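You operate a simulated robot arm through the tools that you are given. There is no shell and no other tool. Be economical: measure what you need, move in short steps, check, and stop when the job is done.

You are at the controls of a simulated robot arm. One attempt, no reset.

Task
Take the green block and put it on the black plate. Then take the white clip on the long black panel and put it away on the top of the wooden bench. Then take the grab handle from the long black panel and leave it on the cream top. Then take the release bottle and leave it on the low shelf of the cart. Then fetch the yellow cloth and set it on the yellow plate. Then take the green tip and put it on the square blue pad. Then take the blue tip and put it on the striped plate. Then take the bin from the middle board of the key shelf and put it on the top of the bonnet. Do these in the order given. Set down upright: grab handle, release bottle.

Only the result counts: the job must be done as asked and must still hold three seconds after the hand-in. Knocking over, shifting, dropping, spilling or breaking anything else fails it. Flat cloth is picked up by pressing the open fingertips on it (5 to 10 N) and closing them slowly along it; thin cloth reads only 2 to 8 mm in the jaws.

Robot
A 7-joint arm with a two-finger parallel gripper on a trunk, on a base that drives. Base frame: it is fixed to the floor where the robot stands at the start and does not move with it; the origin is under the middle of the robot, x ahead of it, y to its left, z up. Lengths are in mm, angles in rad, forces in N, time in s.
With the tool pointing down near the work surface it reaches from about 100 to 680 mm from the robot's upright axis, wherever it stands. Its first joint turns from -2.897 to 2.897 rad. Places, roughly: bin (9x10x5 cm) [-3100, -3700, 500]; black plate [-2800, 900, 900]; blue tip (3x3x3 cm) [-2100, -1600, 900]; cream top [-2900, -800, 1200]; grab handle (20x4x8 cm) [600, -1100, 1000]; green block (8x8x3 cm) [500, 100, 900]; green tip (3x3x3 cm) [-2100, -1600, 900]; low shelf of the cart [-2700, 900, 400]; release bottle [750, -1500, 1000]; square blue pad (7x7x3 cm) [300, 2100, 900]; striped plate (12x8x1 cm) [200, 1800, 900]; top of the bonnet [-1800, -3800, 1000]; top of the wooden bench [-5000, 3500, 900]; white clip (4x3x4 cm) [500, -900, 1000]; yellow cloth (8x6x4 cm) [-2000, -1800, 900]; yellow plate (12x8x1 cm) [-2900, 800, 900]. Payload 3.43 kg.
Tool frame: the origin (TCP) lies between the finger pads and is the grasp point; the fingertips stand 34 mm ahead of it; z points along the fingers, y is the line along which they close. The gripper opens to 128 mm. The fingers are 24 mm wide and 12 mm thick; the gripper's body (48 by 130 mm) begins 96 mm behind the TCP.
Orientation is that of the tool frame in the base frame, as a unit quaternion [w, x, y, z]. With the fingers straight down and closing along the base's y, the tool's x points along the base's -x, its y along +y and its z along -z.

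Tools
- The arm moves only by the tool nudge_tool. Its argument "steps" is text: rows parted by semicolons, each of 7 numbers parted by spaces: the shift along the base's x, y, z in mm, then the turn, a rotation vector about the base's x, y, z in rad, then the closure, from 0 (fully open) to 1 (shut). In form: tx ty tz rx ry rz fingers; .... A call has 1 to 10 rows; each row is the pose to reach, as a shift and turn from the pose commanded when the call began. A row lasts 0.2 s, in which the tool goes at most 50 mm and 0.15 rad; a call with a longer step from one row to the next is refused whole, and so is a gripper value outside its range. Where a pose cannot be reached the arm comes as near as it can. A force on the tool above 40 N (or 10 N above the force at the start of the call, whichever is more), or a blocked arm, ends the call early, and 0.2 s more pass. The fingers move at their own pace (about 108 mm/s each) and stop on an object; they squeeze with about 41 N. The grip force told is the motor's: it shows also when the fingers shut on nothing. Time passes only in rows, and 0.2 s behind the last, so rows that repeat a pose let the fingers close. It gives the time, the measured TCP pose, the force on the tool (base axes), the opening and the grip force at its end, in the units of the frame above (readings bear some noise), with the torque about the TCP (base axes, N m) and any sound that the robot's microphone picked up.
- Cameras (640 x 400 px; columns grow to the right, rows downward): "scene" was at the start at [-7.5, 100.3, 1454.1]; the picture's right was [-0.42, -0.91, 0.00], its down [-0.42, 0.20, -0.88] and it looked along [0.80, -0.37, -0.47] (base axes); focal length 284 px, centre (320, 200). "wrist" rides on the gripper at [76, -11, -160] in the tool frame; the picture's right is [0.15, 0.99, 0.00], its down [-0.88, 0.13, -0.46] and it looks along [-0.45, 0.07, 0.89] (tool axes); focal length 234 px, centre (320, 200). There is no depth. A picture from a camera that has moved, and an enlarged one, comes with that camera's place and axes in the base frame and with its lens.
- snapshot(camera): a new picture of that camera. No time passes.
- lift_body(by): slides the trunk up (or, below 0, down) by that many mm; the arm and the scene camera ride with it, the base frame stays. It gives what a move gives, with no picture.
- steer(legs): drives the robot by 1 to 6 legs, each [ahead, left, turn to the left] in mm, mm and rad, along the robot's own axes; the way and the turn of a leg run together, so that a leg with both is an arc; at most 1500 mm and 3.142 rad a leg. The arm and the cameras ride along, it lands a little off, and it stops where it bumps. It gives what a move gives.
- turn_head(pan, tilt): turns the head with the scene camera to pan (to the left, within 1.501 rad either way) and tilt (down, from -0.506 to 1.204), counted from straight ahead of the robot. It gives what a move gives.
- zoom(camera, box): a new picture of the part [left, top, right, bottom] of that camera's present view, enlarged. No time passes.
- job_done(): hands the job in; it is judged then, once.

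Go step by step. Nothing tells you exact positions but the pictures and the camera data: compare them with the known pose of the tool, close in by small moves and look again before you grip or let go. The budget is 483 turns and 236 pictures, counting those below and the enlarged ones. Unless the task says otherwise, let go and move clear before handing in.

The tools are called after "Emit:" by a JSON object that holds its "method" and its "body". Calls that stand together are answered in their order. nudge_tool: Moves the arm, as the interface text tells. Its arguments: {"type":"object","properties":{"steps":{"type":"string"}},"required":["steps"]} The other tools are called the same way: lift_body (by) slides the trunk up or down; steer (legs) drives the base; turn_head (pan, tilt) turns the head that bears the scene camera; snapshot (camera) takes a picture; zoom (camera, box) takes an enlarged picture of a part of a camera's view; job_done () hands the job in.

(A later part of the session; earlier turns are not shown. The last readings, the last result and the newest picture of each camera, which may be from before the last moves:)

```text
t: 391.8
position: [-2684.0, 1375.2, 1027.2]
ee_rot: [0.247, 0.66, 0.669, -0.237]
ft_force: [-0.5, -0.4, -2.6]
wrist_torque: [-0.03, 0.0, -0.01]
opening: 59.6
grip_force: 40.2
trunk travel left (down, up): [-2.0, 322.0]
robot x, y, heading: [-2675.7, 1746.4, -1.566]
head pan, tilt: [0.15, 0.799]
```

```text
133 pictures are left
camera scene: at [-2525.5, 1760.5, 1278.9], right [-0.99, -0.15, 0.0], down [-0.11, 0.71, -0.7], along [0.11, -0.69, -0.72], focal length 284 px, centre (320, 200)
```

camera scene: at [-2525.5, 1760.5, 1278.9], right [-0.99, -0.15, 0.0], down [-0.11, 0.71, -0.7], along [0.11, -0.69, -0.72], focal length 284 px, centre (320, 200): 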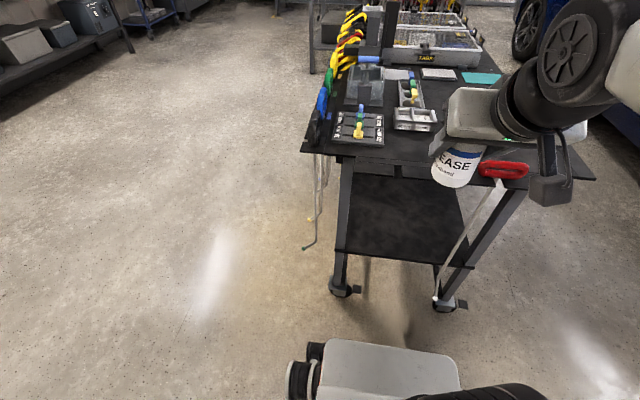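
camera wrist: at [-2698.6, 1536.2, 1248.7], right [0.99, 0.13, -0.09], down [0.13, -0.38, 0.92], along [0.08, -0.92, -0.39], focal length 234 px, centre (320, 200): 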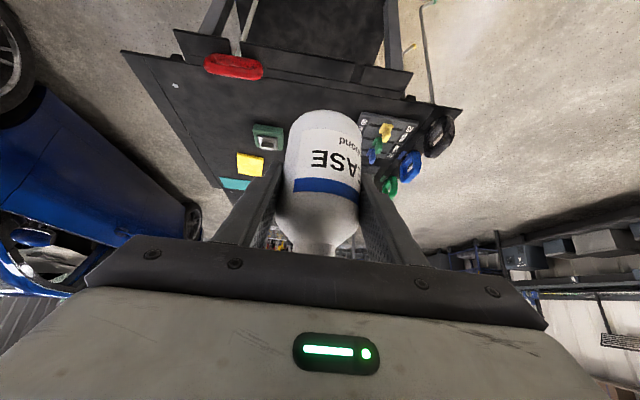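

The shelf's near edge lies at y ≈ 1164, z ≈ 400, between legs at x −2490 and −2975 with the rod at −2850. I descend in front of the cart to below its top.

Emit:
{"method": "nudge_tool", "body": {"steps": "0 0 -15 0 0 0 1; 0 0 -45 0 0 0 1; 0 -5 -80 0 0 0 1; 0 -10 -115 0 0 0 1; 0 -15 -150 0 0 0 1; 0 -20 -185 0 0 0 1; 0 -30 -220 0 0 0 1; 0 -40 -250 0 0 0 1; 0 -48 -275 0 0 0 1; 0 -55 -290 0 0 0 1"}}

Emit:
{"method": "snapshot", "body": {"camera": "scene"}}

Emit:
{"method": "snapshot", "body": {"camera": "wrist"}}

```text
t: 393.9
position: [-2685.6, 1297.7, 735.9]
ee_rot: [0.247, 0.66, 0.669, -0.236]
ft_force: [-0.8, 0.8, -2.9]
wrist_torque: [0.01, -0.02, -0.01]
opening: 60.2
grip_force: 40.8
out of reach, approached as far as the arm can: row 4, 5, 6, 7, 8, 9, 10
trunk travel left (down, up): [-2.0, 322.0]
robot x, y, heading: [-2677.5, 1747.2, -1.571]
head pan, tilt: [0.15, 0.799]
```

```text
132 pictures are left
camera scene: at [-2525.6, 1760.7, 1278.9], right [-0.99, -0.15, 0.0], down [-0.11, 0.71, -0.7], along [0.11, -0.69, -0.72], focal length 284 px, centre (320, 200)
```

scene: 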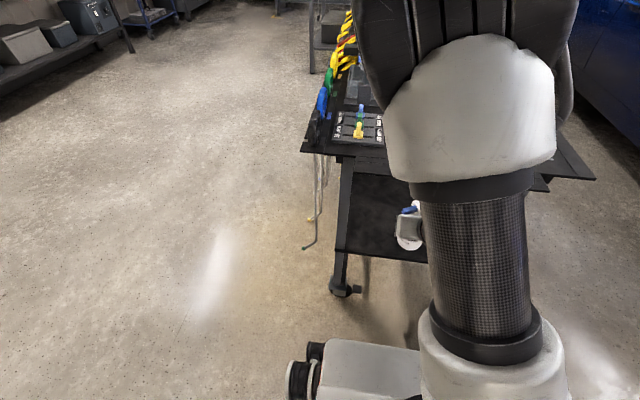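

```text
131 pictures are left
camera wrist: at [-2700.2, 1458.5, 810.1], right [0.99, 0.13, -0.09], down [0.13, -0.38, 0.92], along [0.09, -0.92, -0.39], focal length 234 px, centre (320, 200)
```

wrist: 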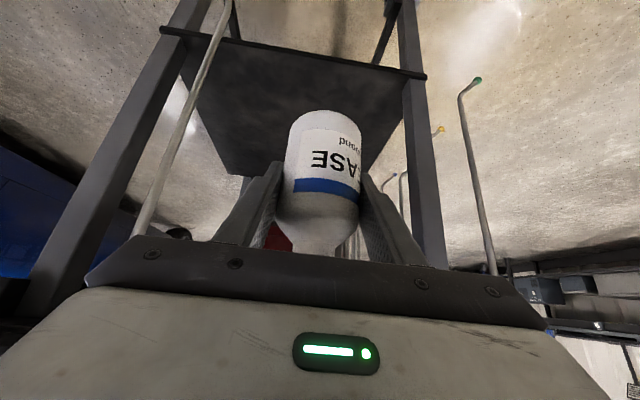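

The arm is at its fold limit this close. I continue down and slightly inward, which lengthens the reach.

Emit:
{"method": "nudge_tool", "body": {"steps": "0 -25 -10 0 0 0 1; 0 -28 -25 0 0 0 1; 0 -30 -40 0 0 0 1; 0 -32 -55 0 0 0 1; 0 -34 -65 0 0 0 1"}}

```text
t: 395.1
position: [-2685.2, 1265.0, 671.3]
ee_rot: [0.246, 0.66, 0.67, -0.236]
ft_force: [0.0, 0.2, -2.3]
wrist_torque: [-0.01, -0.01, 0.0]
opening: 59.9
grip_force: 41.2
trunk travel left (down, up): [-2.0, 322.0]
robot x, y, heading: [-2675.2, 1754.3, -1.561]
head pan, tilt: [0.15, 0.799]
```

Now reachable. I move in over the shelf on a slant.

Emit:
{"method": "nudge_tool", "body": {"steps": "0 -18 -20 0 0 0 1; 0 -38 -45 0 0 0 1; 0 -58 -70 0 0 0 1; 0 -78 -95 0 0 0 1; 0 -98 -120 0 0 0 1; 0 -118 -140 0 0 0 1; 0 -138 -155 0 0 0 1; 0 -150 -165 0 0 0 1; 0 -155 -170 0 0 0 1"}}

Emit:
{"method": "snapshot", "body": {"camera": "wrist"}}

Emit:
{"method": "snapshot", "body": {"camera": "scene"}}

```text
t: 397.1
position: [-2686.0, 1108.4, 500.7]
ee_rot: [0.246, 0.661, 0.668, -0.238]
ft_force: [0.1, -0.8, -2.6]
wrist_torque: [-0.01, -0.03, 0.01]
opening: 60.1
grip_force: 41.2
trunk travel left (down, up): [-2.0, 322.0]
robot x, y, heading: [-2676.9, 1748.5, -1.565]
head pan, tilt: [0.15, 0.799]
```

```text
130 pictures are left
camera wrist: at [-2699.8, 1269.7, 575.3], right [0.99, 0.13, -0.09], down [0.13, -0.38, 0.92], along [0.08, -0.92, -0.39], focal length 234 px, centre (320, 200)
```

wrist: 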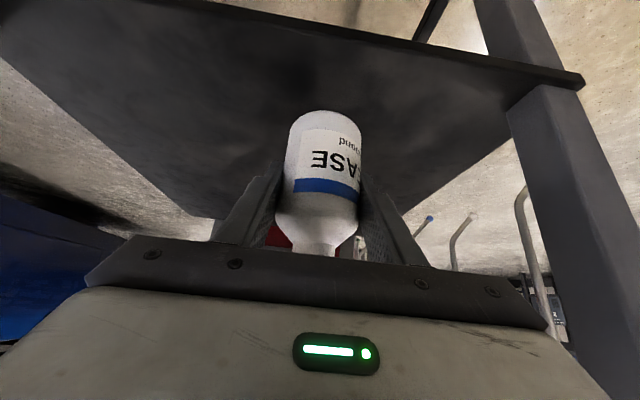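

```text
129 pictures are left
camera scene: at [-2525.5, 1760.5, 1278.9], right [-0.99, -0.15, 0.0], down [-0.11, 0.71, -0.7], along [0.11, -0.69, -0.72], focal length 284 px, centre (320, 200)
```

scene: 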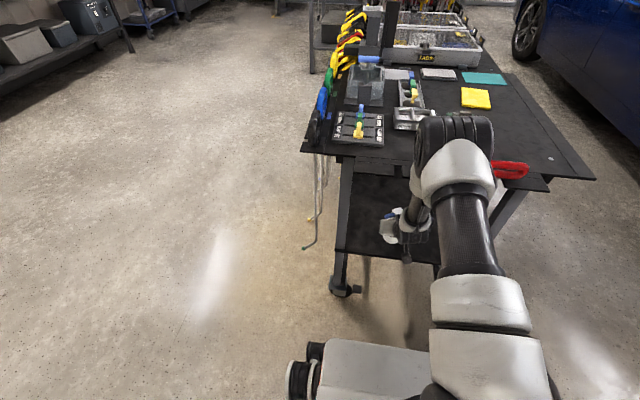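

The bottle hangs over the shelf, well inside the edge. I lower gently to contact.

Emit:
{"method": "nudge_tool", "body": {"steps": "0 -5 -8 0 0 0 1; 0 -8 -16 0 0 0 1; 0 -10 -24 0 0 0 1; 0 -10 -30 0 0 0 1; 0 -10 -34 0 0 0 1; 0 -10 -37 0 0 0 1; 0 -10 -40 0 0 0 1; 0 -10 -43 0 0 0 1; 0 -10 -46 0 0 0 1; 0 -10 -49 0 0 0 1"}}

```text
t: 399.4
position: [-2686.3, 1094.4, 457.7]
ee_rot: [0.25, 0.658, 0.668, -0.241]
ft_force: [1.4, 4.0, 33.5]
wrist_torque: [-0.31, 0.62, 0.02]
opening: 60.4
grip_force: 41.1
trunk travel left (down, up): [-2.0, 322.0]
robot x, y, heading: [-2679.2, 1749.3, -1.563]
head pan, tilt: [0.15, 0.799]
```

Contact. I ease up 6 mm in command, check, and open.

Emit:
{"method": "nudge_tool", "body": {"steps": "0 0 3 0 0 0 1; 0 0 6 0 0 0 1; 0 0 6 0 0 0 1"}}

Emit:
{"method": "snapshot", "body": {"camera": "wrist"}}

```text
t: 400.1
position: [-2686.0, 1099.9, 459.1]
ee_rot: [0.246, 0.66, 0.669, -0.237]
ft_force: [0.0, -5.0, 7.6]
wrist_torque: [-0.51, 0.04, 0.04]
opening: 59.9
grip_force: 41.3
trunk travel left (down, up): [-2.0, 322.0]
robot x, y, heading: [-2677.3, 1749.8, -1.567]
head pan, tilt: [0.15, 0.799]
```

```text
128 pictures are left
camera wrist: at [-2699.6, 1260.7, 532.1], right [0.99, 0.13, -0.09], down [0.13, -0.38, 0.92], along [0.08, -0.92, -0.39], focal length 234 px, centre (320, 200)
```

wrist: 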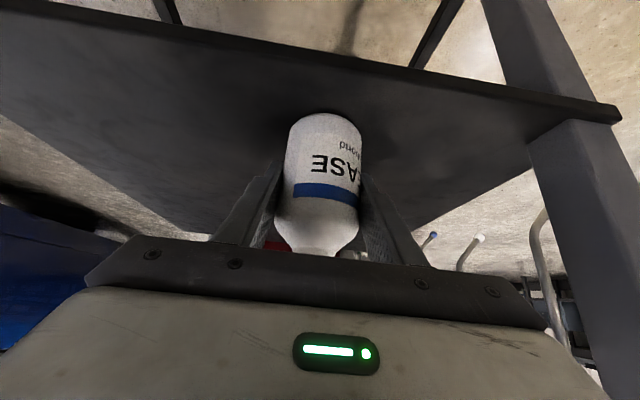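

Emit:
{"method": "nudge_tool", "body": {"steps": "0 0 0 0 0 0 0.52; 0 0 0 0 0 0 0.48; 0 0 0 0 0 0 0.42; 0 0 0 0 0 0 0.36; 0 0 0 0 0 0 0.3; 0 0 0 0 0 0 0.25; 0 0 0 0 0 0 0.25"}}

Emit:
{"method": "snapshot", "body": {"camera": "wrist"}}

```text
t: 401.8
position: [-2686.1, 1098.4, 460.0]
ee_rot: [0.248, 0.66, 0.669, -0.237]
ft_force: [0.0, 0.8, 0.2]
wrist_torque: [-0.04, -0.01, -0.01]
opening: 96.0
grip_force: 0.1
trunk travel left (down, up): [-2.0, 322.0]
robot x, y, heading: [-2679.1, 1748.5, -1.568]
head pan, tilt: [0.15, 0.799]
```

```text
127 pictures are left
camera wrist: at [-2699.7, 1259.6, 532.6], right [0.99, 0.13, -0.09], down [0.13, -0.38, 0.92], along [0.08, -0.92, -0.39], focal length 234 px, centre (320, 200)
```

wrist: 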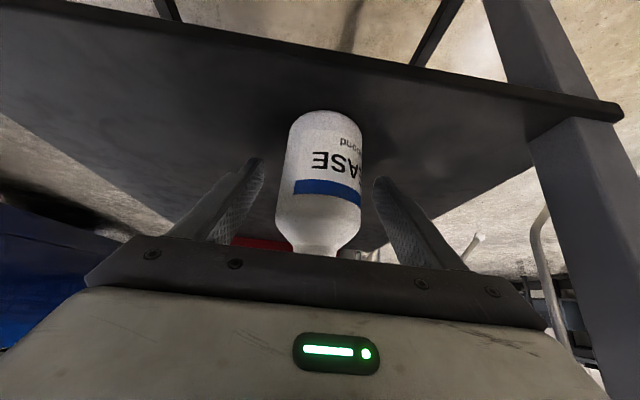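

The bottle stands free and upright. I retreat along the tool axis, then out and up the way I came.

Emit:
{"method": "nudge_tool", "body": {"steps": "0 10 12 0 0 0 0.25; 0 25 30 0 0 0 0.25; 0 45 54 0 0 0 0.25; 0 64 77 0 0 0 0.25; 0 90 105 0 0 0 0.25; 0 115 140 0 0 0 0.25; 0 140 175 0 0 0 0.25; 0 166 210 0 0 0 0.25; 0 166 210 0 0 0 0.25"}}

Emit:
{"method": "snapshot", "body": {"camera": "wrist"}}

```text
t: 403.8
position: [-2686.4, 1266.5, 669.0]
ee_rot: [0.247, 0.659, 0.669, -0.238]
ft_force: [-0.4, 0.9, 1.0]
wrist_torque: [0.02, 0.01, 0.05]
opening: 96.0
grip_force: 0.0
trunk travel left (down, up): [-2.0, 322.0]
robot x, y, heading: [-2677.3, 1755.8, -1.569]
head pan, tilt: [0.15, 0.799]
```

```text
126 pictures are left
camera wrist: at [-2700.4, 1426.5, 742.6], right [0.99, 0.13, -0.09], down [0.13, -0.38, 0.92], along [0.08, -0.92, -0.39], focal length 234 px, centre (320, 200)
```

wrist: 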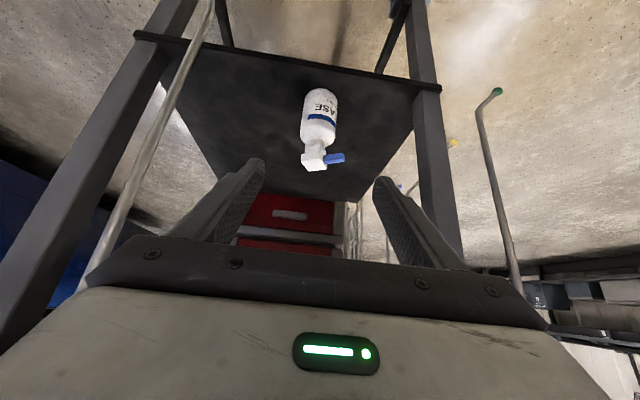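

The bottle stands upright on the low shelf. Next the yellow cloth near [-2000, −1800]: I back off, raise the trunk and the arm, and right the tool.

Emit:
{"method": "steer", "body": {"legs": [[-110, 0, 0]]}}

Emit:
{"method": "lift_body", "body": {"by": 148}}

Emit:
{"method": "nudge_tool", "body": {"steps": "0 0 40 0 0 0 0; 0 0 85 0 0 0 0; 0 0 130 0 0 0 0; 0 0 175 0 0 0 0; 0 0 220 0 0 0 0; 0 0 265 0 0 0 0; 0 0 310 0 0 0 0; 0 0 350 0 0 0 0; 0 0 350 0 0 0 0"}}

Emit:
{"method": "nudge_tool", "body": {"steps": "0 0 0 -0.14 0 0 0; 0 0 0 -0.28 0 0 0; 0 0 0 -0.42 0 0 0; 0 0 0 -0.56 0 0 0; 0 0 0 -0.7 0 0 0; 0 0 0 -0.7 0 0 0"}}

```text
t: 404.9
position: [-2688.1, 1374.8, 669.5]
ee_rot: [0.247, 0.66, 0.669, -0.237]
ft_force: [0.2, -0.2, 0.4]
wrist_torque: [-0.02, -0.01, 0.02]
opening: 95.8
grip_force: 0.0
trunk travel left (down, up): [-2.0, 322.0]
robot x, y, heading: [-2680.0, 1860.2, -1.567]
head pan, tilt: [0.15, 0.799]
```

```text
t: 406.7
position: [-2686.4, 1374.6, 816.5]
ee_rot: [0.247, 0.66, 0.668, -0.238]
ft_force: [0.0, -0.5, 0.3]
wrist_torque: [0.0, 0.03, -0.02]
opening: 96.0
grip_force: 0.0
trunk travel left (down, up): [-150.0, 174.0]
robot x, y, heading: [-2676.4, 1859.9, -1.563]
head pan, tilt: [0.15, 0.799]
```

```text
t: 408.7
position: [-2689.0, 1374.6, 1168.3]
ee_rot: [0.246, 0.66, 0.669, -0.237]
ft_force: [-0.4, 1.2, 0.6]
wrist_torque: [-0.03, 0.02, -0.02]
opening: 127.8
grip_force: 0.0
out of reach, approached as far as the arm can: row 5
trunk travel left (down, up): [-150.0, 174.0]
robot x, y, heading: [-2675.5, 1864.5, -1.566]
head pan, tilt: [0.15, 0.799]
```

```text
t: 410.1
position: [-2689.1, 1356.0, 1178.1]
ee_rot: [0.459, 0.535, 0.546, -0.452]
ft_force: [0.1, 0.3, 0.4]
wrist_torque: [0.03, -0.01, -0.01]
opening: 128.0
grip_force: 0.1
out of reach, approached as far as the arm can: row 5, 6
trunk travel left (down, up): [-150.0, 174.0]
robot x, y, heading: [-2678.9, 1857.1, -1.567]
head pan, tilt: [0.15, 0.799]
```

Wrong sign; I turn the other way to point the tool straight down.

Emit:
{"method": "nudge_tool", "body": {"steps": "0 0 0 0.14 0 0 0; 0 0 0 0.28 0 0 0; 0 0 0 0.42 0 0 0; 0 0 0 0.56 0 0 0; 0 0 0 0.7 0 0 0; 0 0 0 0.84 0 0 0; 0 0 0 0.98 0 0 0; 0 0 0 1.12 0 0 0; 0 0 0 1.26 0 0 0; 0 0 0 1.4 0 0 0"}}

```text
t: 412.3
position: [-2687.5, 1356.6, 1176.3]
ee_rot: [0.004, 0.705, 0.71, 0.008]
ft_force: [-0.5, -0.3, 0.4]
wrist_torque: [-0.05, -0.03, -0.01]
opening: 128.1
grip_force: 0.0
trunk travel left (down, up): [-150.0, 174.0]
robot x, y, heading: [-2675.5, 1860.2, -1.569]
head pan, tilt: [0.15, 0.799]
```

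Tool points down. I draw it in and drive round to the small table with the tips and the cloth.

Emit:
{"method": "nudge_tool", "body": {"steps": "0 45 0 0 0 0 0; 0 90 0 0 0 0 0; 0 130 0 0 0 0 0; 0 140 0 0 0 0 0"}}

Emit:
{"method": "steer", "body": {"legs": [[80, 990, 0], [1160, 100, 0], [1160, 100, 0], [1160, 100, 0], [0, 0, -1.57]]}}

Emit:
{"method": "turn_head", "body": {"pan": 0.0, "tilt": 0.6}}

Emit:
{"method": "snapshot", "body": {"camera": "scene"}}

```text
t: 413.3
position: [-2694.4, 1493.8, 1165.3]
ee_rot: [0.015, 0.706, 0.707, 0.04]
ft_force: [-0.5, -0.2, -0.1]
wrist_torque: [0.0, -0.03, 0.0]
opening: 128.0
grip_force: 0.1
trunk travel left (down, up): [-150.0, 174.0]
robot x, y, heading: [-2680.8, 1861.9, -1.562]
head pan, tilt: [0.15, 0.799]
```

```text
t: 443.6
position: [-1747.5, -1681.3, 1172.5]
ee_rot: [0.017, 1.0, 0.004, 0.007]
ft_force: [0.2, -0.1, 0.0]
wrist_torque: [-0.01, -0.01, 0.04]
opening: 128.1
grip_force: 0.0
trunk travel left (down, up): [-150.0, 174.0]
robot x, y, heading: [-1383.8, -1691.5, -3.14]
head pan, tilt: [0.15, 0.799]
```

```text
t: 444.4
position: [-1750.8, -1679.0, 1169.5]
ee_rot: [0.027, 1.0, 0.005, 0.012]
ft_force: [0.5, 0.4, 0.0]
wrist_torque: [0.01, 0.01, -0.01]
opening: 128.2
grip_force: 0.1
trunk travel left (down, up): [-150.0, 174.0]
robot x, y, heading: [-1384.2, -1689.8, -3.134]
head pan, tilt: [0.0, 0.6]
```

```text
125 pictures are left
camera scene: at [-1370.9, -1869.6, 1437.2], right [-0.42, 0.91, 0.0], down [0.57, 0.26, -0.78], along [-0.71, -0.33, -0.63], focal length 284 px, centre (320, 200)
```

scene: 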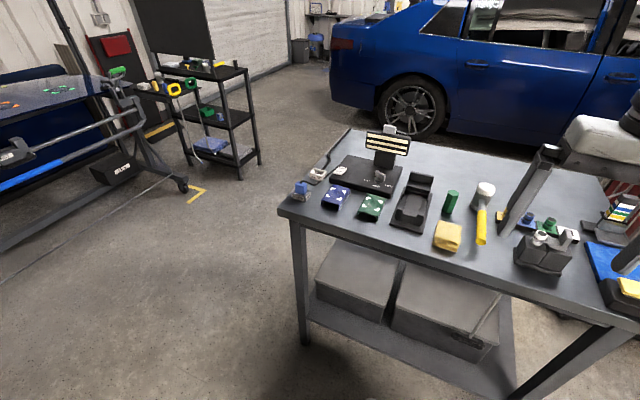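

The arm's elbow seems to crowd the head. I extend the tool forward a little to free it and look again.

Emit:
{"method": "nudge_tool", "body": {"steps": "-40 0 0 0 0 0 0; -80 0 10 0 0 0 0; -120 0 10 0 0 0 0; -150 0 10 0 0 0 0; -150 0 10 0 0 0 0"}}

Emit:
{"method": "turn_head", "body": {"pan": 0.2, "tilt": 0.6}}

Emit:
{"method": "snapshot", "body": {"camera": "scene"}}

Emit:
{"method": "snapshot", "body": {"camera": "wrist"}}

```text
t: 445.6
position: [-1899.2, -1680.3, 1182.4]
ee_rot: [0.018, 1.0, 0.004, 0.007]
ft_force: [-0.9, 0.1, -1.1]
wrist_torque: [-0.01, -0.02, -0.01]
opening: 128.0
grip_force: 0.0
trunk travel left (down, up): [-150.0, 174.0]
robot x, y, heading: [-1386.3, -1692.4, -3.135]
head pan, tilt: [0.0, 0.6]
```

```text
t: 446.3
position: [-1897.8, -1679.8, 1184.1]
ee_rot: [0.018, 1.0, 0.004, 0.007]
ft_force: [0.1, -0.8, 0.1]
wrist_torque: [-0.01, 0.03, 0.02]
opening: 128.1
grip_force: 0.0
trunk travel left (down, up): [-150.0, 174.0]
robot x, y, heading: [-1383.8, -1694.8, -3.139]
head pan, tilt: [0.201, 0.6]
```

```text
124 pictures are left
camera scene: at [-1379.5, -1851.7, 1443.8], right [-0.21, 0.98, 0.0], down [0.55, 0.12, -0.83], along [-0.81, -0.17, -0.56], focal length 284 px, centre (320, 200)
```

scene: 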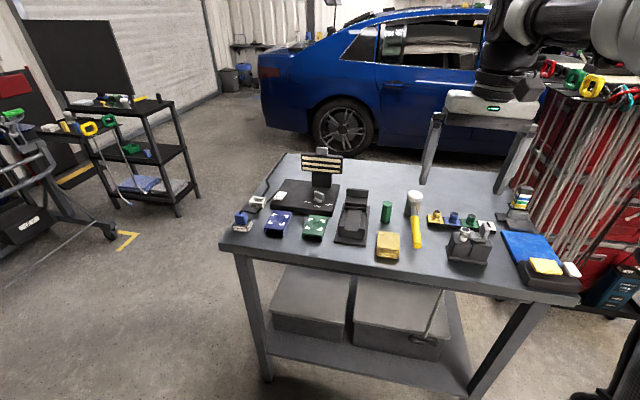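

```text
123 pictures are left
camera wrist: at [-1824.1, -1662.5, 1343.2], right [0.16, -0.99, 0.04], down [-0.89, -0.12, 0.45], along [-0.44, -0.1, -0.89], focal length 234 px, centre (320, 200)
```

wrist: 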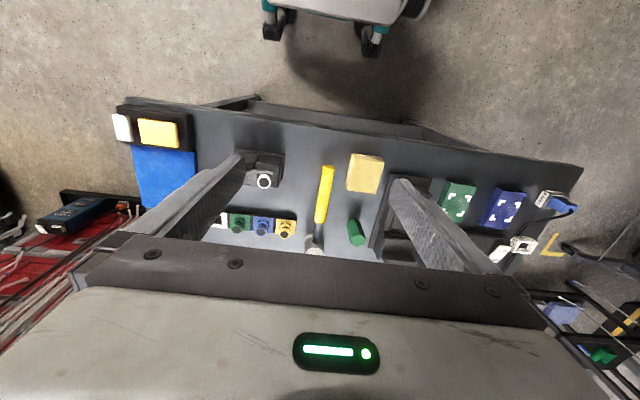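

Head free again. The folded yellow cloth lies at about [-2000, −1785]. I zoom on it and the tips.

Emit:
{"method": "zoom", "body": {"camera": "scene", "box": [360, 180, 520, 280]}}

Emit:
{"method": "zoom", "body": {"camera": "wrist", "box": [210, 130, 410, 260]}}

```text
4.00 times, centred on (440, 230) of scene
camera zoom: at [-1379.5, -1851.7, 1443.8], right [-0.21, 0.98, 0.0], down [0.55, 0.12, -0.83], along [-0.81, -0.17, -0.56], focal length 1135 px, centre (-160, 80)
```

zoom: 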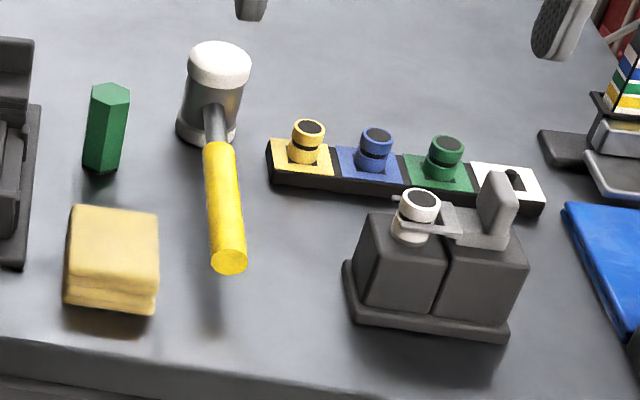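

```text
3.08 times, centred on (310, 195) of wrist
camera zoom: at [-1824.1, -1662.5, 1343.2], right [0.16, -0.99, 0.04], down [-0.89, -0.12, 0.45], along [-0.44, -0.1, -0.89], focal length 720 px, centre (351, 215)
```

zoom: 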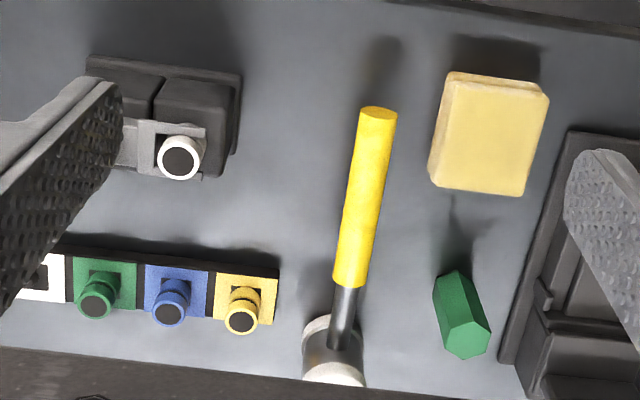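

The cloth block centre is about [-1964, −1785], top ≈ 930, 70–80 long in x. The hammer is close in y, so I'll grip along x. I fix the small tilt, move above and turn the tool a quarter.

Emit:
{"method": "nudge_tool", "body": {"steps": "-20 -35 0 0.036 0 0 0; -40 -70 0 0.036 0 0 0; -66 -105 0 0.036 0 0 0; -66 -105 0 0.036 0 0 0"}}

Emit:
{"method": "nudge_tool", "body": {"steps": "0 0 0 0 0 -0.15 0; 0 0 0 0 0 -0.3 0; 0 0 0 0 0 -0.45 0; 0 0 0 0 0 -0.6 0; 0 0 0 0 0 -0.75 0; 0 0 0 0 0 -0.9 0; 0 0 0 0 0 -1.05 0; 0 0 0 0 0 -1.2 0; 0 0 -20 0 0 -1.35 0; 0 0 -40 0 0 -1.5 0"}}

Emit:
{"method": "nudge_tool", "body": {"steps": "0 0 -30 0 0 -0.07 0; 0 0 -60 0 0 -0.07 0; 0 0 -60 0 0 -0.07 0"}}

Emit:
{"method": "snapshot", "body": {"camera": "wrist"}}

Emit:
{"method": "snapshot", "body": {"camera": "scene"}}

```text
t: 447.3
position: [-1964.9, -1785.4, 1182.7]
ee_rot: [0.0, 1.0, 0.004, 0.007]
ft_force: [0.3, -0.8, -0.1]
wrist_torque: [-0.01, -0.03, 0.03]
opening: 128.0
grip_force: 0.1
trunk travel left (down, up): [-150.0, 174.0]
robot x, y, heading: [-1382.0, -1692.5, -3.137]
head pan, tilt: [0.201, 0.6]
```

```text
t: 449.5
position: [-1964.4, -1786.5, 1143.5]
ee_rot: [0.006, 0.734, -0.679, 0.004]
ft_force: [0.2, -0.5, 0.2]
wrist_torque: [-0.02, 0.03, -0.01]
opening: 128.3
grip_force: 0.0
trunk travel left (down, up): [-150.0, 174.0]
robot x, y, heading: [-1384.0, -1693.1, -3.134]
head pan, tilt: [0.201, 0.6]
```

```text
t: 450.3
position: [-1965.2, -1785.5, 1081.3]
ee_rot: [0.006, 0.71, -0.704, 0.005]
ft_force: [0.5, 0.6, -1.1]
wrist_torque: [-0.01, -0.02, 0.06]
opening: 128.0
grip_force: 0.0
trunk travel left (down, up): [-150.0, 174.0]
robot x, y, heading: [-1385.8, -1691.8, -3.132]
head pan, tilt: [0.201, 0.6]
```

```text
120 pictures are left
camera wrist: at [-1952.2, -1859.6, 1243.4], right [-0.99, -0.16, 0.0], down [-0.14, 0.89, 0.44], along [-0.07, 0.44, -0.9], focal length 234 px, centre (320, 200)
```

wrist: 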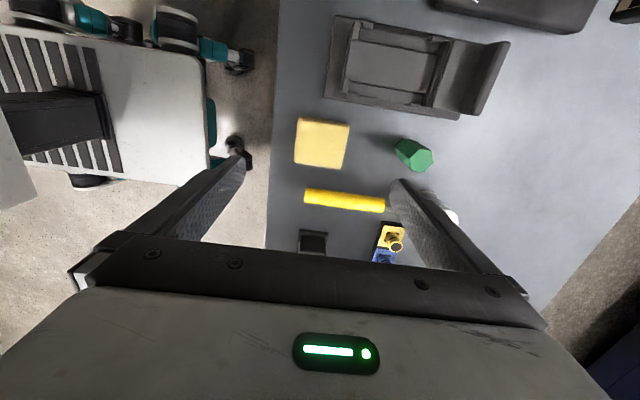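

```text
119 pictures are left
camera scene: at [-1379.5, -1851.8, 1443.8], right [-0.21, 0.98, 0.0], down [0.55, 0.12, -0.83], along [-0.81, -0.17, -0.56], focal length 284 px, centre (320, 200)
```

scene: 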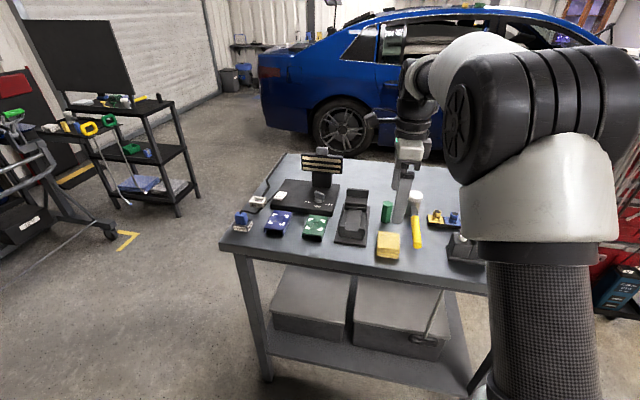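

Centred over the cloth. I descend around it.

Emit:
{"method": "nudge_tool", "body": {"steps": "-1 -2 -40 0 0 0 0; -1 -2 -80 0 0 0 0; -1 -2 -110 0 0 0 0; -1 -2 -130 0 0 0 0; -1 -2 -140 0 0 0 0; -1 -2 -144 0 0 0 0; -1 -2 -144 0 0 0 0"}}

Emit:
{"method": "zoom", "body": {"camera": "scene", "box": [340, 180, 480, 280]}}

Emit:
{"method": "snapshot", "body": {"camera": "wrist"}}

```text
t: 451.9
position: [-1965.3, -1788.5, 938.0]
ee_rot: [0.005, 0.711, -0.704, 0.004]
ft_force: [-1.0, 0.4, -0.5]
wrist_torque: [0.01, -0.01, -0.03]
opening: 128.1
grip_force: 0.0
trunk travel left (down, up): [-150.0, 174.0]
robot x, y, heading: [-1381.8, -1690.2, -3.134]
head pan, tilt: [0.201, 0.6]
```

```text
4.00 times, centred on (410, 230) of scene
camera zoom: at [-1379.5, -1851.8, 1443.8], right [-0.21, 0.98, 0.0], down [0.55, 0.12, -0.83], along [-0.81, -0.17, -0.56], focal length 1135 px, centre (-40, 80)
```

zoom: 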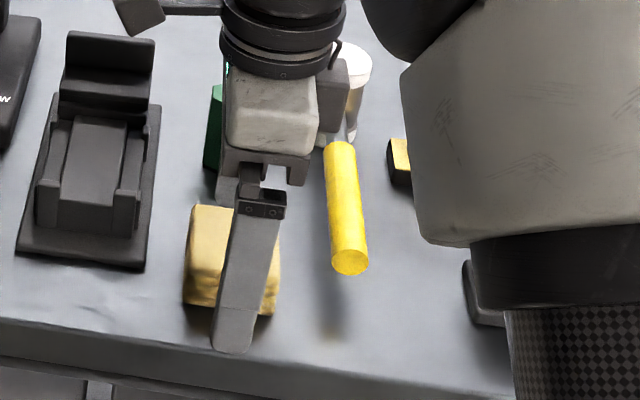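

```text
117 pictures are left
camera wrist: at [-1953.2, -1861.2, 1100.1], right [-0.99, -0.16, 0.0], down [-0.14, 0.89, 0.44], along [-0.07, 0.44, -0.9], focal length 234 px, centre (320, 200)
```

wrist: 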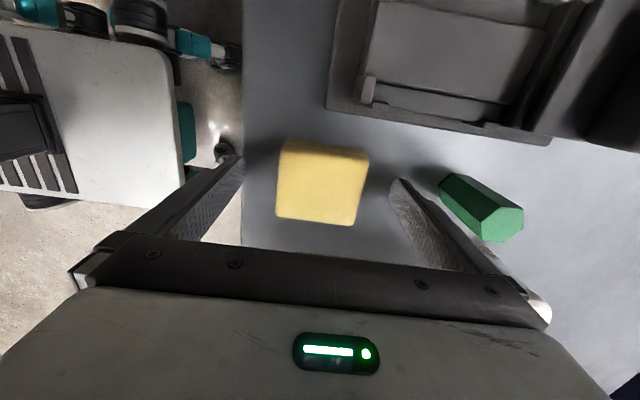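

Good straddle. I close slowly on the cloth.

Emit:
{"method": "nudge_tool", "body": {"steps": "0 0 -2 0 0 0 0.1; 0 0 -3 0 0 0 0.2; 0 0 -3 0 0 0 0.3; 0 0 -3 0 0 0 0.4; 0 0 -3 0 0 0 0.5; 0 0 -3 0 0 0 0.6; 0 0 -3 0 0 0 0.8; 0 0 -3 0 0 0 1; 0 0 -3 0 0 0 1"}}

Emit:
{"method": "snapshot", "body": {"camera": "wrist"}}

```text
t: 453.9
position: [-1966.0, -1787.8, 936.2]
ee_rot: [0.005, 0.711, -0.703, 0.005]
ft_force: [0.5, 0.0, -0.5]
wrist_torque: [0.0, 0.01, 0.03]
opening: 68.4
grip_force: 40.7
trunk travel left (down, up): [-150.0, 174.0]
robot x, y, heading: [-1379.5, -1691.5, -3.134]
head pan, tilt: [0.201, 0.6]
```

```text
116 pictures are left
camera wrist: at [-1952.9, -1861.2, 1097.1], right [-0.99, -0.16, 0.0], down [-0.14, 0.89, 0.44], along [-0.07, 0.44, -0.9], focal length 234 px, centre (320, 200)
```

wrist: 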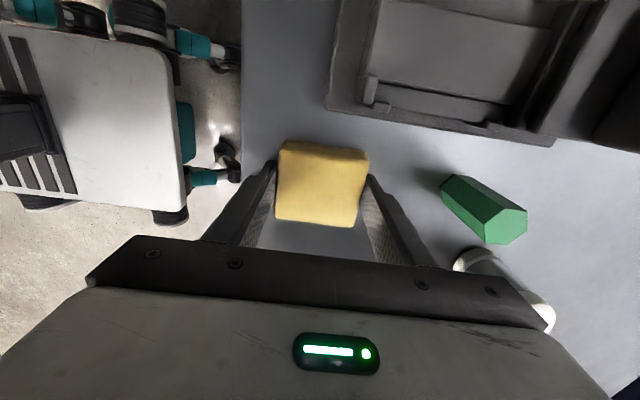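

Gripped at 68 mm as a rigid folded block. I lift gently and check.

Emit:
{"method": "nudge_tool", "body": {"steps": "0 0 2 0 0 0 1; 0 0 5 0 0 0 1; 0 0 9 0 0 0 1; 0 0 15 0 0 0 1; 0 0 25 0 0 0 1; 0 0 45 0 0 0 1; 0 0 75 0 0 0 1; 0 0 110 0 0 0 1; 0 0 145 0 0 0 1; 0 0 180 0 0 0 1"}}

Emit:
{"method": "snapshot", "body": {"camera": "wrist"}}

Emit:
{"method": "zoom", "body": {"camera": "scene", "box": [360, 180, 560, 290]}}

```text
t: 456.1
position: [-1964.2, -1787.3, 1117.3]
ee_rot: [0.006, 0.711, -0.703, 0.004]
ft_force: [0.0, 0.1, -0.6]
wrist_torque: [0.01, -0.04, -0.02]
opening: 68.4
grip_force: 40.9
trunk travel left (down, up): [-150.0, 174.0]
robot x, y, heading: [-1384.8, -1693.6, -3.135]
head pan, tilt: [0.201, 0.6]
```

```text
115 pictures are left
camera wrist: at [-1952.1, -1860.6, 1277.3], right [-0.99, -0.16, 0.0], down [-0.14, 0.89, 0.44], along [-0.07, 0.44, -0.9], focal length 234 px, centre (320, 200)
```

wrist: 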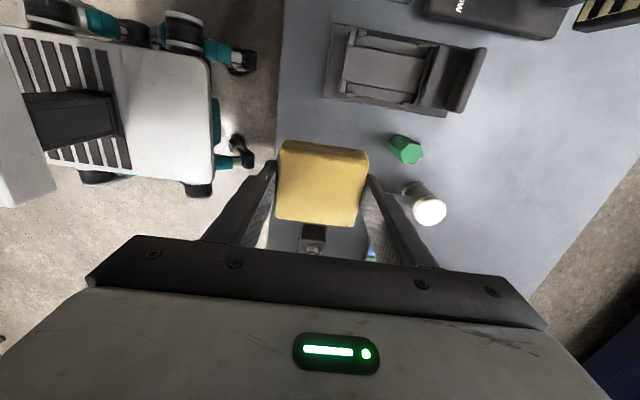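

```text
3.20 times, centred on (460, 235) of scene
camera zoom: at [-1379.5, -1851.8, 1443.8], right [-0.21, 0.98, 0.0], down [0.55, 0.12, -0.83], along [-0.81, -0.17, -0.56], focal length 908 px, centre (-128, 88)
```

zoom: 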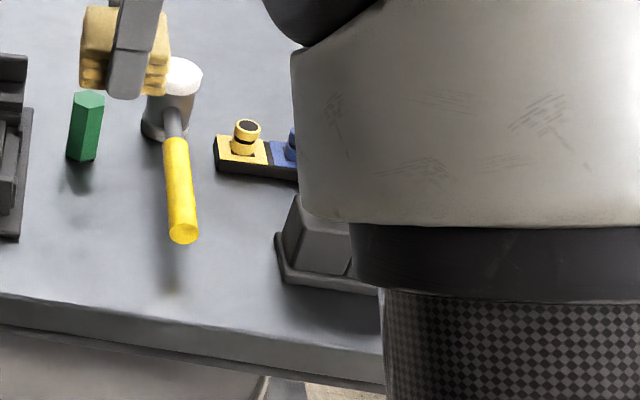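

The cloth is held. The yellow plate is best reached from the cart's −x side (the corridor by the car), so I plan to come round there facing +x. I draw in the arm and drive.

Emit:
{"method": "nudge_tool", "body": {"steps": "10 5 5 0 0 0 1; 35 15 15 0 0 0 1; 65 28 25 0 0 0 1; 95 42 35 0 0 0 1; 125 56 45 0 0 0 1; 150 70 50 0 0 0 1; 170 82 50 0 0 0 1; 180 90 50 0 0 0 1"}}

Emit:
{"method": "steer", "body": {"legs": [[-200, 0, 0], [0, 0, 3.135], [-172, 1158, 0], [-172, 1158, 0], [-172, 1158, 0]]}}

Emit:
{"method": "steer", "body": {"legs": [[-890, 0, 0], [-890, 0, 0]]}}

Emit:
{"method": "turn_head", "body": {"pan": -0.6, "tilt": 0.6}}

Emit:
{"method": "snapshot", "body": {"camera": "scene"}}

```text
t: 457.9
position: [-1784.8, -1699.6, 1165.7]
ee_rot: [0.005, 0.711, -0.703, 0.005]
ft_force: [0.5, -0.2, -0.5]
wrist_torque: [0.01, 0.0, 0.01]
opening: 68.5
grip_force: 40.9
trunk travel left (down, up): [-150.0, 174.0]
robot x, y, heading: [-1383.1, -1692.4, -3.135]
head pan, tilt: [0.201, 0.6]
```

```text
t: 499.9
position: [-1322.2, 1758.2, 1165.6]
ee_rot: [-0.005, 0.707, 0.707, 0.006]
ft_force: [0.6, -0.1, -0.2]
wrist_torque: [0.02, -0.01, 0.0]
opening: 68.4
grip_force: 41.1
trunk travel left (down, up): [-150.0, 174.0]
robot x, y, heading: [-1722.1, 1754.5, 0.003]
head pan, tilt: [0.201, 0.6]
```

```text
t: 508.9
position: [-3103.0, 1755.1, 1166.8]
ee_rot: [-0.005, 0.702, 0.712, 0.004]
ft_force: [-0.9, -0.4, -0.8]
wrist_torque: [0.01, -0.01, 0.02]
opening: 68.2
grip_force: 41.2
trunk travel left (down, up): [-150.0, 174.0]
robot x, y, heading: [-3501.0, 1748.0, 0.011]
head pan, tilt: [0.201, 0.6]
```

```text
t: 510.0
position: [-3102.4, 1755.2, 1164.7]
ee_rot: [-0.005, 0.702, 0.712, 0.005]
ft_force: [-0.2, 0.9, 0.8]
wrist_torque: [-0.03, 0.01, -0.06]
opening: 68.4
grip_force: 41.3
trunk travel left (down, up): [-150.0, 174.0]
robot x, y, heading: [-3503.8, 1752.3, 0.009]
head pan, tilt: [-0.6, 0.6]
```

```text
113 pictures are left
camera scene: at [-3522.4, 1837.6, 1443.8], right [-0.56, -0.83, 0.0], down [-0.47, 0.31, -0.83], along [0.69, -0.46, -0.56], focal length 284 px, centre (320, 200)
```

scene: 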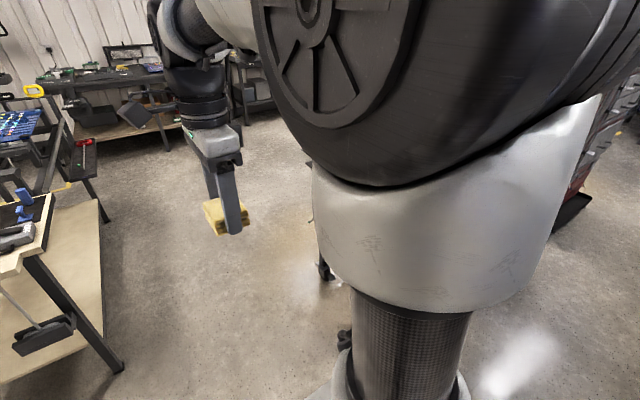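

I sidestep down the corridor toward y ≈ 870 and look.

Emit:
{"method": "steer", "body": {"legs": [[0, -450, 0], [0, -420, 0]]}}

Emit:
{"method": "turn_head", "body": {"pan": 0.1, "tilt": 0.7}}

Emit:
{"method": "snapshot", "body": {"camera": "scene"}}

Emit:
{"method": "snapshot", "body": {"camera": "wrist"}}

```text
t: 519.0
position: [-3092.7, 886.4, 1164.8]
ee_rot: [-0.005, 0.703, 0.711, 0.006]
ft_force: [1.5, -0.1, -0.6]
wrist_torque: [0.0, -0.03, -0.01]
opening: 68.5
grip_force: 41.3
trunk travel left (down, up): [-150.0, 174.0]
robot x, y, heading: [-3496.4, 879.4, 0.014]
head pan, tilt: [-0.6, 0.6]
```

```text
t: 520.1
position: [-3093.8, 885.8, 1165.9]
ee_rot: [-0.005, 0.703, 0.711, 0.005]
ft_force: [0.3, 0.9, 0.2]
wrist_torque: [0.0, -0.01, -0.01]
opening: 68.3
grip_force: 40.6
trunk travel left (down, up): [-150.0, 174.0]
robot x, y, heading: [-3493.3, 883.0, 0.014]
head pan, tilt: [0.099, 0.7]
```

```text
112 pictures are left
camera scene: at [-3502.5, 1027.6, 1435.2], right [0.11, -0.99, 0.0], down [-0.64, -0.07, -0.77], along [0.76, 0.08, -0.64], focal length 284 px, centre (320, 200)
```

scene: 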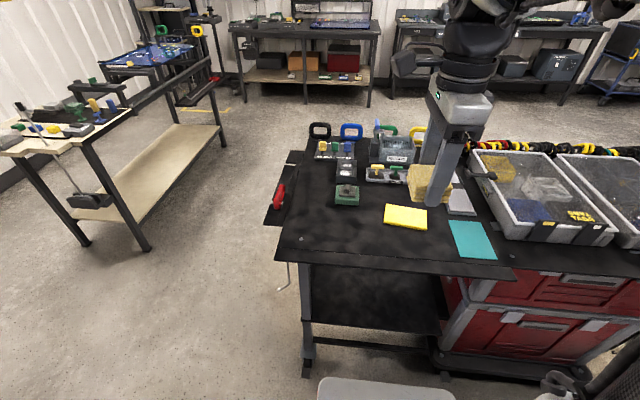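

```text
111 pictures are left
camera wrist: at [-3105.7, 960.5, 1326.8], right [0.99, 0.16, 0.0], down [0.14, -0.89, 0.44], along [0.07, -0.44, -0.9], focal length 234 px, centre (320, 200)
```

wrist: 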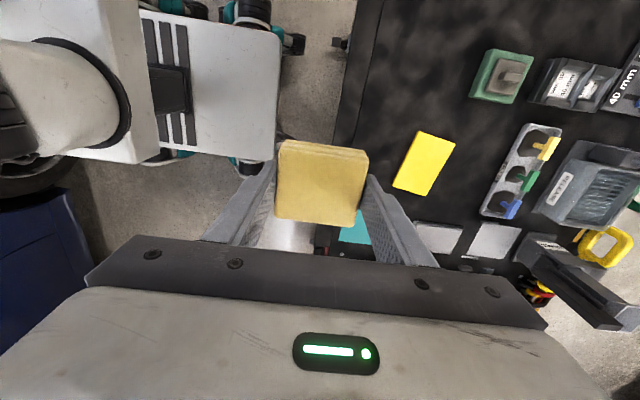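

The plate is centred at [-2876, 850], turned −0.1 rad, 73 × 120. I carry the cloth over it and lower.

Emit:
{"method": "nudge_tool", "body": {"steps": "10 -2 0 0 0 0 1; 35 -6 0 0 0 -0.03 1; 65 -11 -5 0 0 -0.06 1; 95 -16 -15 0 0 -0.09 1; 125 -21 -30 0 0 -0.11 1; 155 -26 -45 0 0 -0.11 1; 185 -31 -65 0 0 -0.11 1; 207 -35 -90 0 0 -0.11 1; 217 -36 -115 0 0 -0.11 1; 218 -36 -140 0 0 -0.11 1"}}

Emit:
{"method": "snapshot", "body": {"camera": "wrist"}}

Emit:
{"method": "snapshot", "body": {"camera": "scene"}}

```text
t: 522.3
position: [-2875.2, 849.8, 1025.0]
ee_rot: [-0.004, 0.742, 0.671, 0.005]
ft_force: [-0.2, 0.1, -0.2]
wrist_torque: [-0.02, 0.02, 0.0]
opening: 68.3
grip_force: 41.2
trunk travel left (down, up): [-150.0, 174.0]
robot x, y, heading: [-3491.6, 880.3, 0.008]
head pan, tilt: [0.099, 0.7]
```

```text
110 pictures are left
camera wrist: at [-2879.1, 924.8, 1186.3], right [1.0, 0.05, 0.0], down [0.04, -0.9, 0.44], along [0.02, -0.44, -0.9], focal length 234 px, centre (320, 200)
```

wrist: 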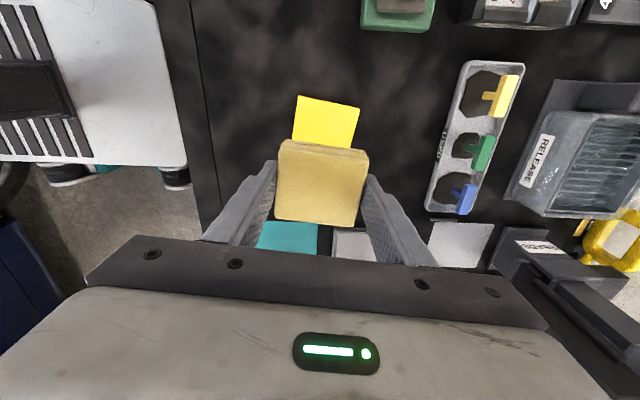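

```text
109 pictures are left
camera scene: at [-3502.4, 1027.7, 1435.2], right [0.11, -0.99, 0.0], down [-0.64, -0.07, -0.76], along [0.76, 0.08, -0.64], focal length 284 px, centre (320, 200)
```

scene: 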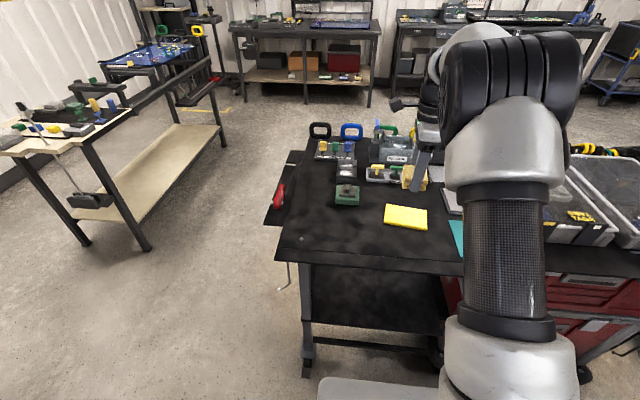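

On target. I lower to contact.

Emit:
{"method": "nudge_tool", "body": {"steps": "-1 0 -25 0 0 0 1; -1 0 -50 0 0 0 1; -1 0 -70 0 0 0 1; -1 0 -85 0 0 0 1; -1 0 -95 0 0 0 1; -1 0 -100 0 0 0 1; -1 0 -104 0 0 0 1; -1 0 -107 0 0 0 1; -1 0 -110 0 0 0 1; -1 0 -112 0 0 0 1"}}

Emit:
{"method": "snapshot", "body": {"camera": "wrist"}}

```text
t: 524.5
position: [-2875.8, 851.6, 913.0]
ee_rot: [-0.004, 0.74, 0.672, 0.006]
ft_force: [0.9, -0.6, -0.6]
wrist_torque: [0.0, -0.04, -0.01]
opening: 68.3
grip_force: 41.5
trunk travel left (down, up): [-150.0, 174.0]
robot x, y, heading: [-3495.9, 879.1, 0.006]
head pan, tilt: [0.099, 0.7]
```

```text
108 pictures are left
camera wrist: at [-2880.6, 925.6, 1074.8], right [1.0, 0.05, 0.0], down [0.04, -0.9, 0.44], along [0.02, -0.44, -0.9], focal length 234 px, centre (320, 200)
```

wrist: 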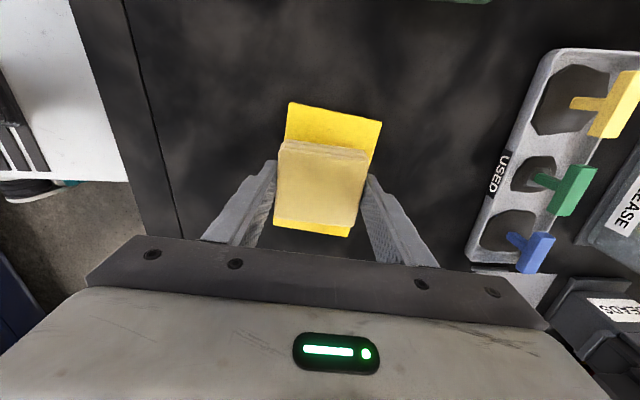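

Nicely over the plate. A few millimetres further.

Emit:
{"method": "nudge_tool", "body": {"steps": "0 2 -3 0 0 0 1; 0 2 -6 0 0 0 1; 0 2 -9 0 0 0 1; 0 2 -12 0 0 0 1; 0 2 -14 0 0 0 1; 0 2 -16 0 0 0 1; 0 2 -18 0 0 0 1"}}

```text
t: 525.9
position: [-2876.6, 852.4, 904.3]
ee_rot: [-0.001, 0.741, 0.672, 0.009]
ft_force: [-4.6, 0.0, 18.1]
wrist_torque: [0.01, 0.63, -0.01]
opening: 68.3
grip_force: 41.3
trunk travel left (down, up): [-150.0, 174.0]
robot x, y, heading: [-3494.2, 879.2, 0.012]
head pan, tilt: [0.099, 0.7]
stopped in row 6: the force on the tool passed its limit at 42 N (the readings are from after the stop); the commanded pose is now the measured one
```

Contact. I relieve 2 mm, open, and rise.

Emit:
{"method": "nudge_tool", "body": {"steps": "0 0 2 0 0 0 1; 0 0 2 0 0 0 0.4; 0 0 2 0 0 0 0.2; 0 0 2 0 0 0 0.1; 0 0 2 0 0 0 0.1; 0 0 20 0 0 0 0.1; 0 0 60 0 0 0 0.1; 0 0 105 0 0 0 0.1; 0 0 150 0 0 0 0.1; 0 0 195 0 0 0 0.1"}}

Emit:
{"method": "zoom", "body": {"camera": "wrist", "box": [220, 60, 440, 220]}}

```text
t: 528.0
position: [-2874.6, 853.4, 1098.0]
ee_rot: [-0.003, 0.74, 0.673, 0.007]
ft_force: [-0.1, -0.7, 0.5]
wrist_torque: [0.03, 0.01, -0.02]
opening: 115.2
grip_force: 0.1
trunk travel left (down, up): [-150.0, 174.0]
robot x, y, heading: [-3493.1, 878.9, 0.006]
head pan, tilt: [0.099, 0.7]
```

```text
2.50 times, centred on (330, 140) of wrist
camera zoom: at [-2879.8, 928.0, 1258.7], right [1.0, 0.05, 0.01], down [0.04, -0.9, 0.44], along [0.03, -0.44, -0.9], focal length 585 px, centre (295, 350)
```

zoom: 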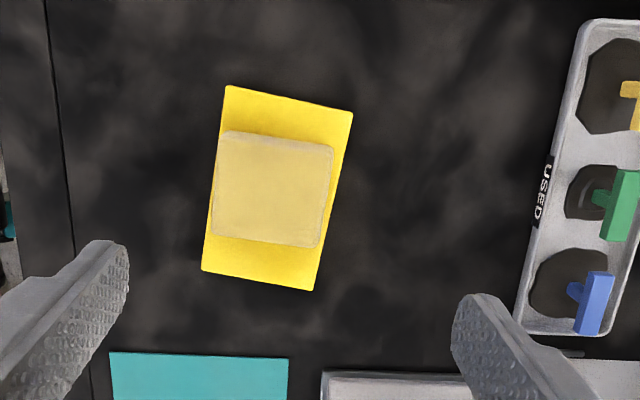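

The cloth sits square on the yellow plate. Next the green tip on the small table near [-2100, −1556]; I retract and drive back.

Emit:
{"method": "nudge_tool", "body": {"steps": "-40 5 10 0 0 0 0.2; -85 10 20 0 0 0.05 0.3; -130 15 30 0 0 0.1 0.4; -170 20 40 0 0 0.1 0.5; -200 25 50 0 0 0.1 0.5; -220 28 60 0 0 0.1 0.5"}}

Emit:
{"method": "steer", "body": {"legs": [[0, 440, 0], [0, 440, 0], [890, 0, 0], [890, 0, 0]]}}

Emit:
{"method": "steer", "body": {"legs": [[130, -1120, 0], [130, -1120, 0], [130, -1120, 0], [0, 0, 3.13], [160, 0, 0]]}}

Emit:
{"method": "turn_head", "body": {"pan": 0.1, "tilt": 0.6}}

Emit:
{"method": "snapshot", "body": {"camera": "scene"}}

Emit:
{"method": "snapshot", "body": {"camera": "wrist"}}

```text
t: 529.5
position: [-3096.9, 880.1, 1158.0]
ee_rot: [-0.002, 0.706, 0.708, 0.007]
ft_force: [0.5, -0.1, 0.0]
wrist_torque: [-0.03, 0.03, -0.01]
opening: 63.9
grip_force: 0.0
trunk travel left (down, up): [-150.0, 174.0]
robot x, y, heading: [-3496.7, 883.4, 0.006]
head pan, tilt: [0.099, 0.7]
```

```text
t: 547.1
position: [-1332.2, 1760.2, 1157.0]
ee_rot: [-0.001, 0.711, 0.703, 0.007]
ft_force: [-0.7, -0.1, 0.2]
wrist_torque: [0.01, 0.0, 0.01]
opening: 64.1
grip_force: 0.0
trunk travel left (down, up): [-150.0, 174.0]
robot x, y, heading: [-1732.2, 1765.6, -0.003]
head pan, tilt: [0.099, 0.7]
```

```text
t: 588.0
position: [-1915.9, -1580.1, 1157.2]
ee_rot: [-0.007, -0.699, 0.715, -0.003]
ft_force: [-0.2, -0.2, -0.5]
wrist_torque: [-0.01, 0.04, 0.01]
opening: 64.0
grip_force: 0.1
trunk travel left (down, up): [-150.0, 174.0]
robot x, y, heading: [-1516.1, -1588.1, 3.125]
head pan, tilt: [0.099, 0.7]
```

```text
t: 588.6
position: [-1915.8, -1580.4, 1157.1]
ee_rot: [-0.008, -0.699, 0.715, -0.003]
ft_force: [0.0, 0.6, -0.6]
wrist_torque: [-0.01, 0.03, 0.02]
opening: 64.1
grip_force: 0.1
trunk travel left (down, up): [-150.0, 174.0]
robot x, y, heading: [-1518.2, -1588.4, 3.128]
head pan, tilt: [0.099, 0.6]
```

```text
106 pictures are left
camera scene: at [-1517.4, -1740.0, 1443.7], right [-0.08, 1.0, 0.0], down [0.56, 0.05, -0.82], along [-0.82, -0.07, -0.57], focal length 284 px, centre (320, 200)
```

scene: 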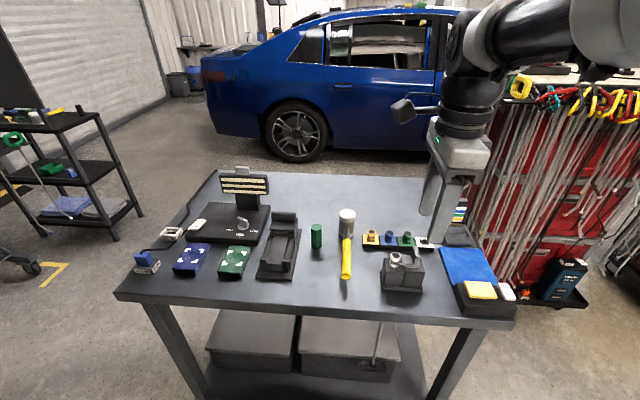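

```text
105 pictures are left
camera wrist: at [-1905.4, -1653.7, 1318.0], right [-0.99, -0.12, 0.01], down [-0.11, 0.89, 0.44], along [-0.06, 0.44, -0.9], focal length 234 px, centre (320, 200)
```

wrist: 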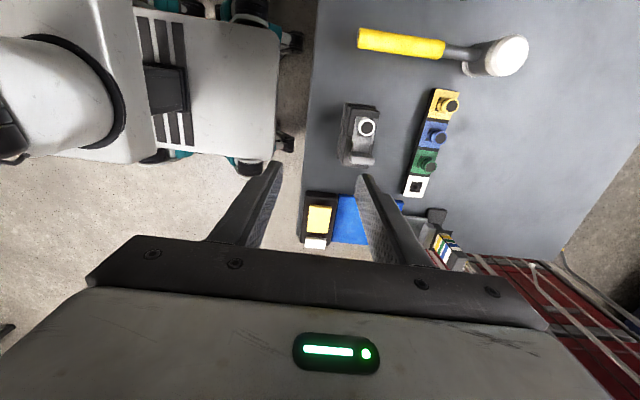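

Emit:
{"method": "zoom", "body": {"camera": "scene", "box": [350, 210, 450, 280]}}

Emit:
{"method": "zoom", "body": {"camera": "wrist", "box": [380, 80, 480, 210]}}

```text
5.71 times, centred on (400, 245) of scene
camera zoom: at [-1517.4, -1740.0, 1443.7], right [-0.08, 1.0, 0.0], down [0.56, 0.05, -0.82], along [-0.82, -0.07, -0.57], focal length 1621 px, centre (-137, -57)
```

zoom: 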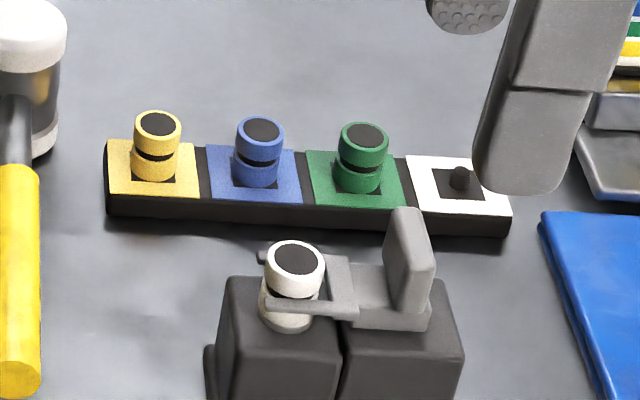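

```text
3.08 times, centred on (430, 145) of wrist
camera zoom: at [-1905.4, -1653.7, 1318.0], right [-0.99, -0.12, 0.01], down [-0.11, 0.89, 0.44], along [-0.06, 0.44, -0.9], focal length 720 px, centre (-18, 369)
```

zoom: 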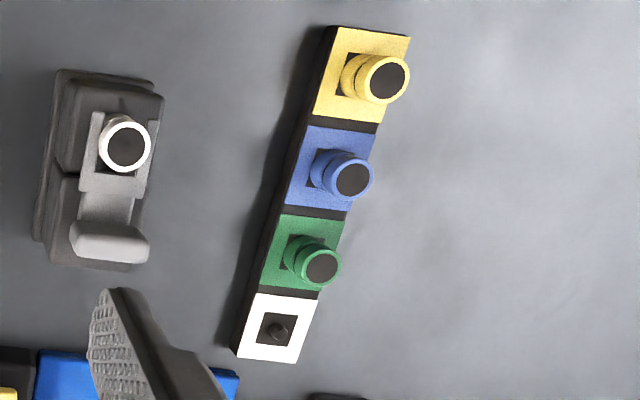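

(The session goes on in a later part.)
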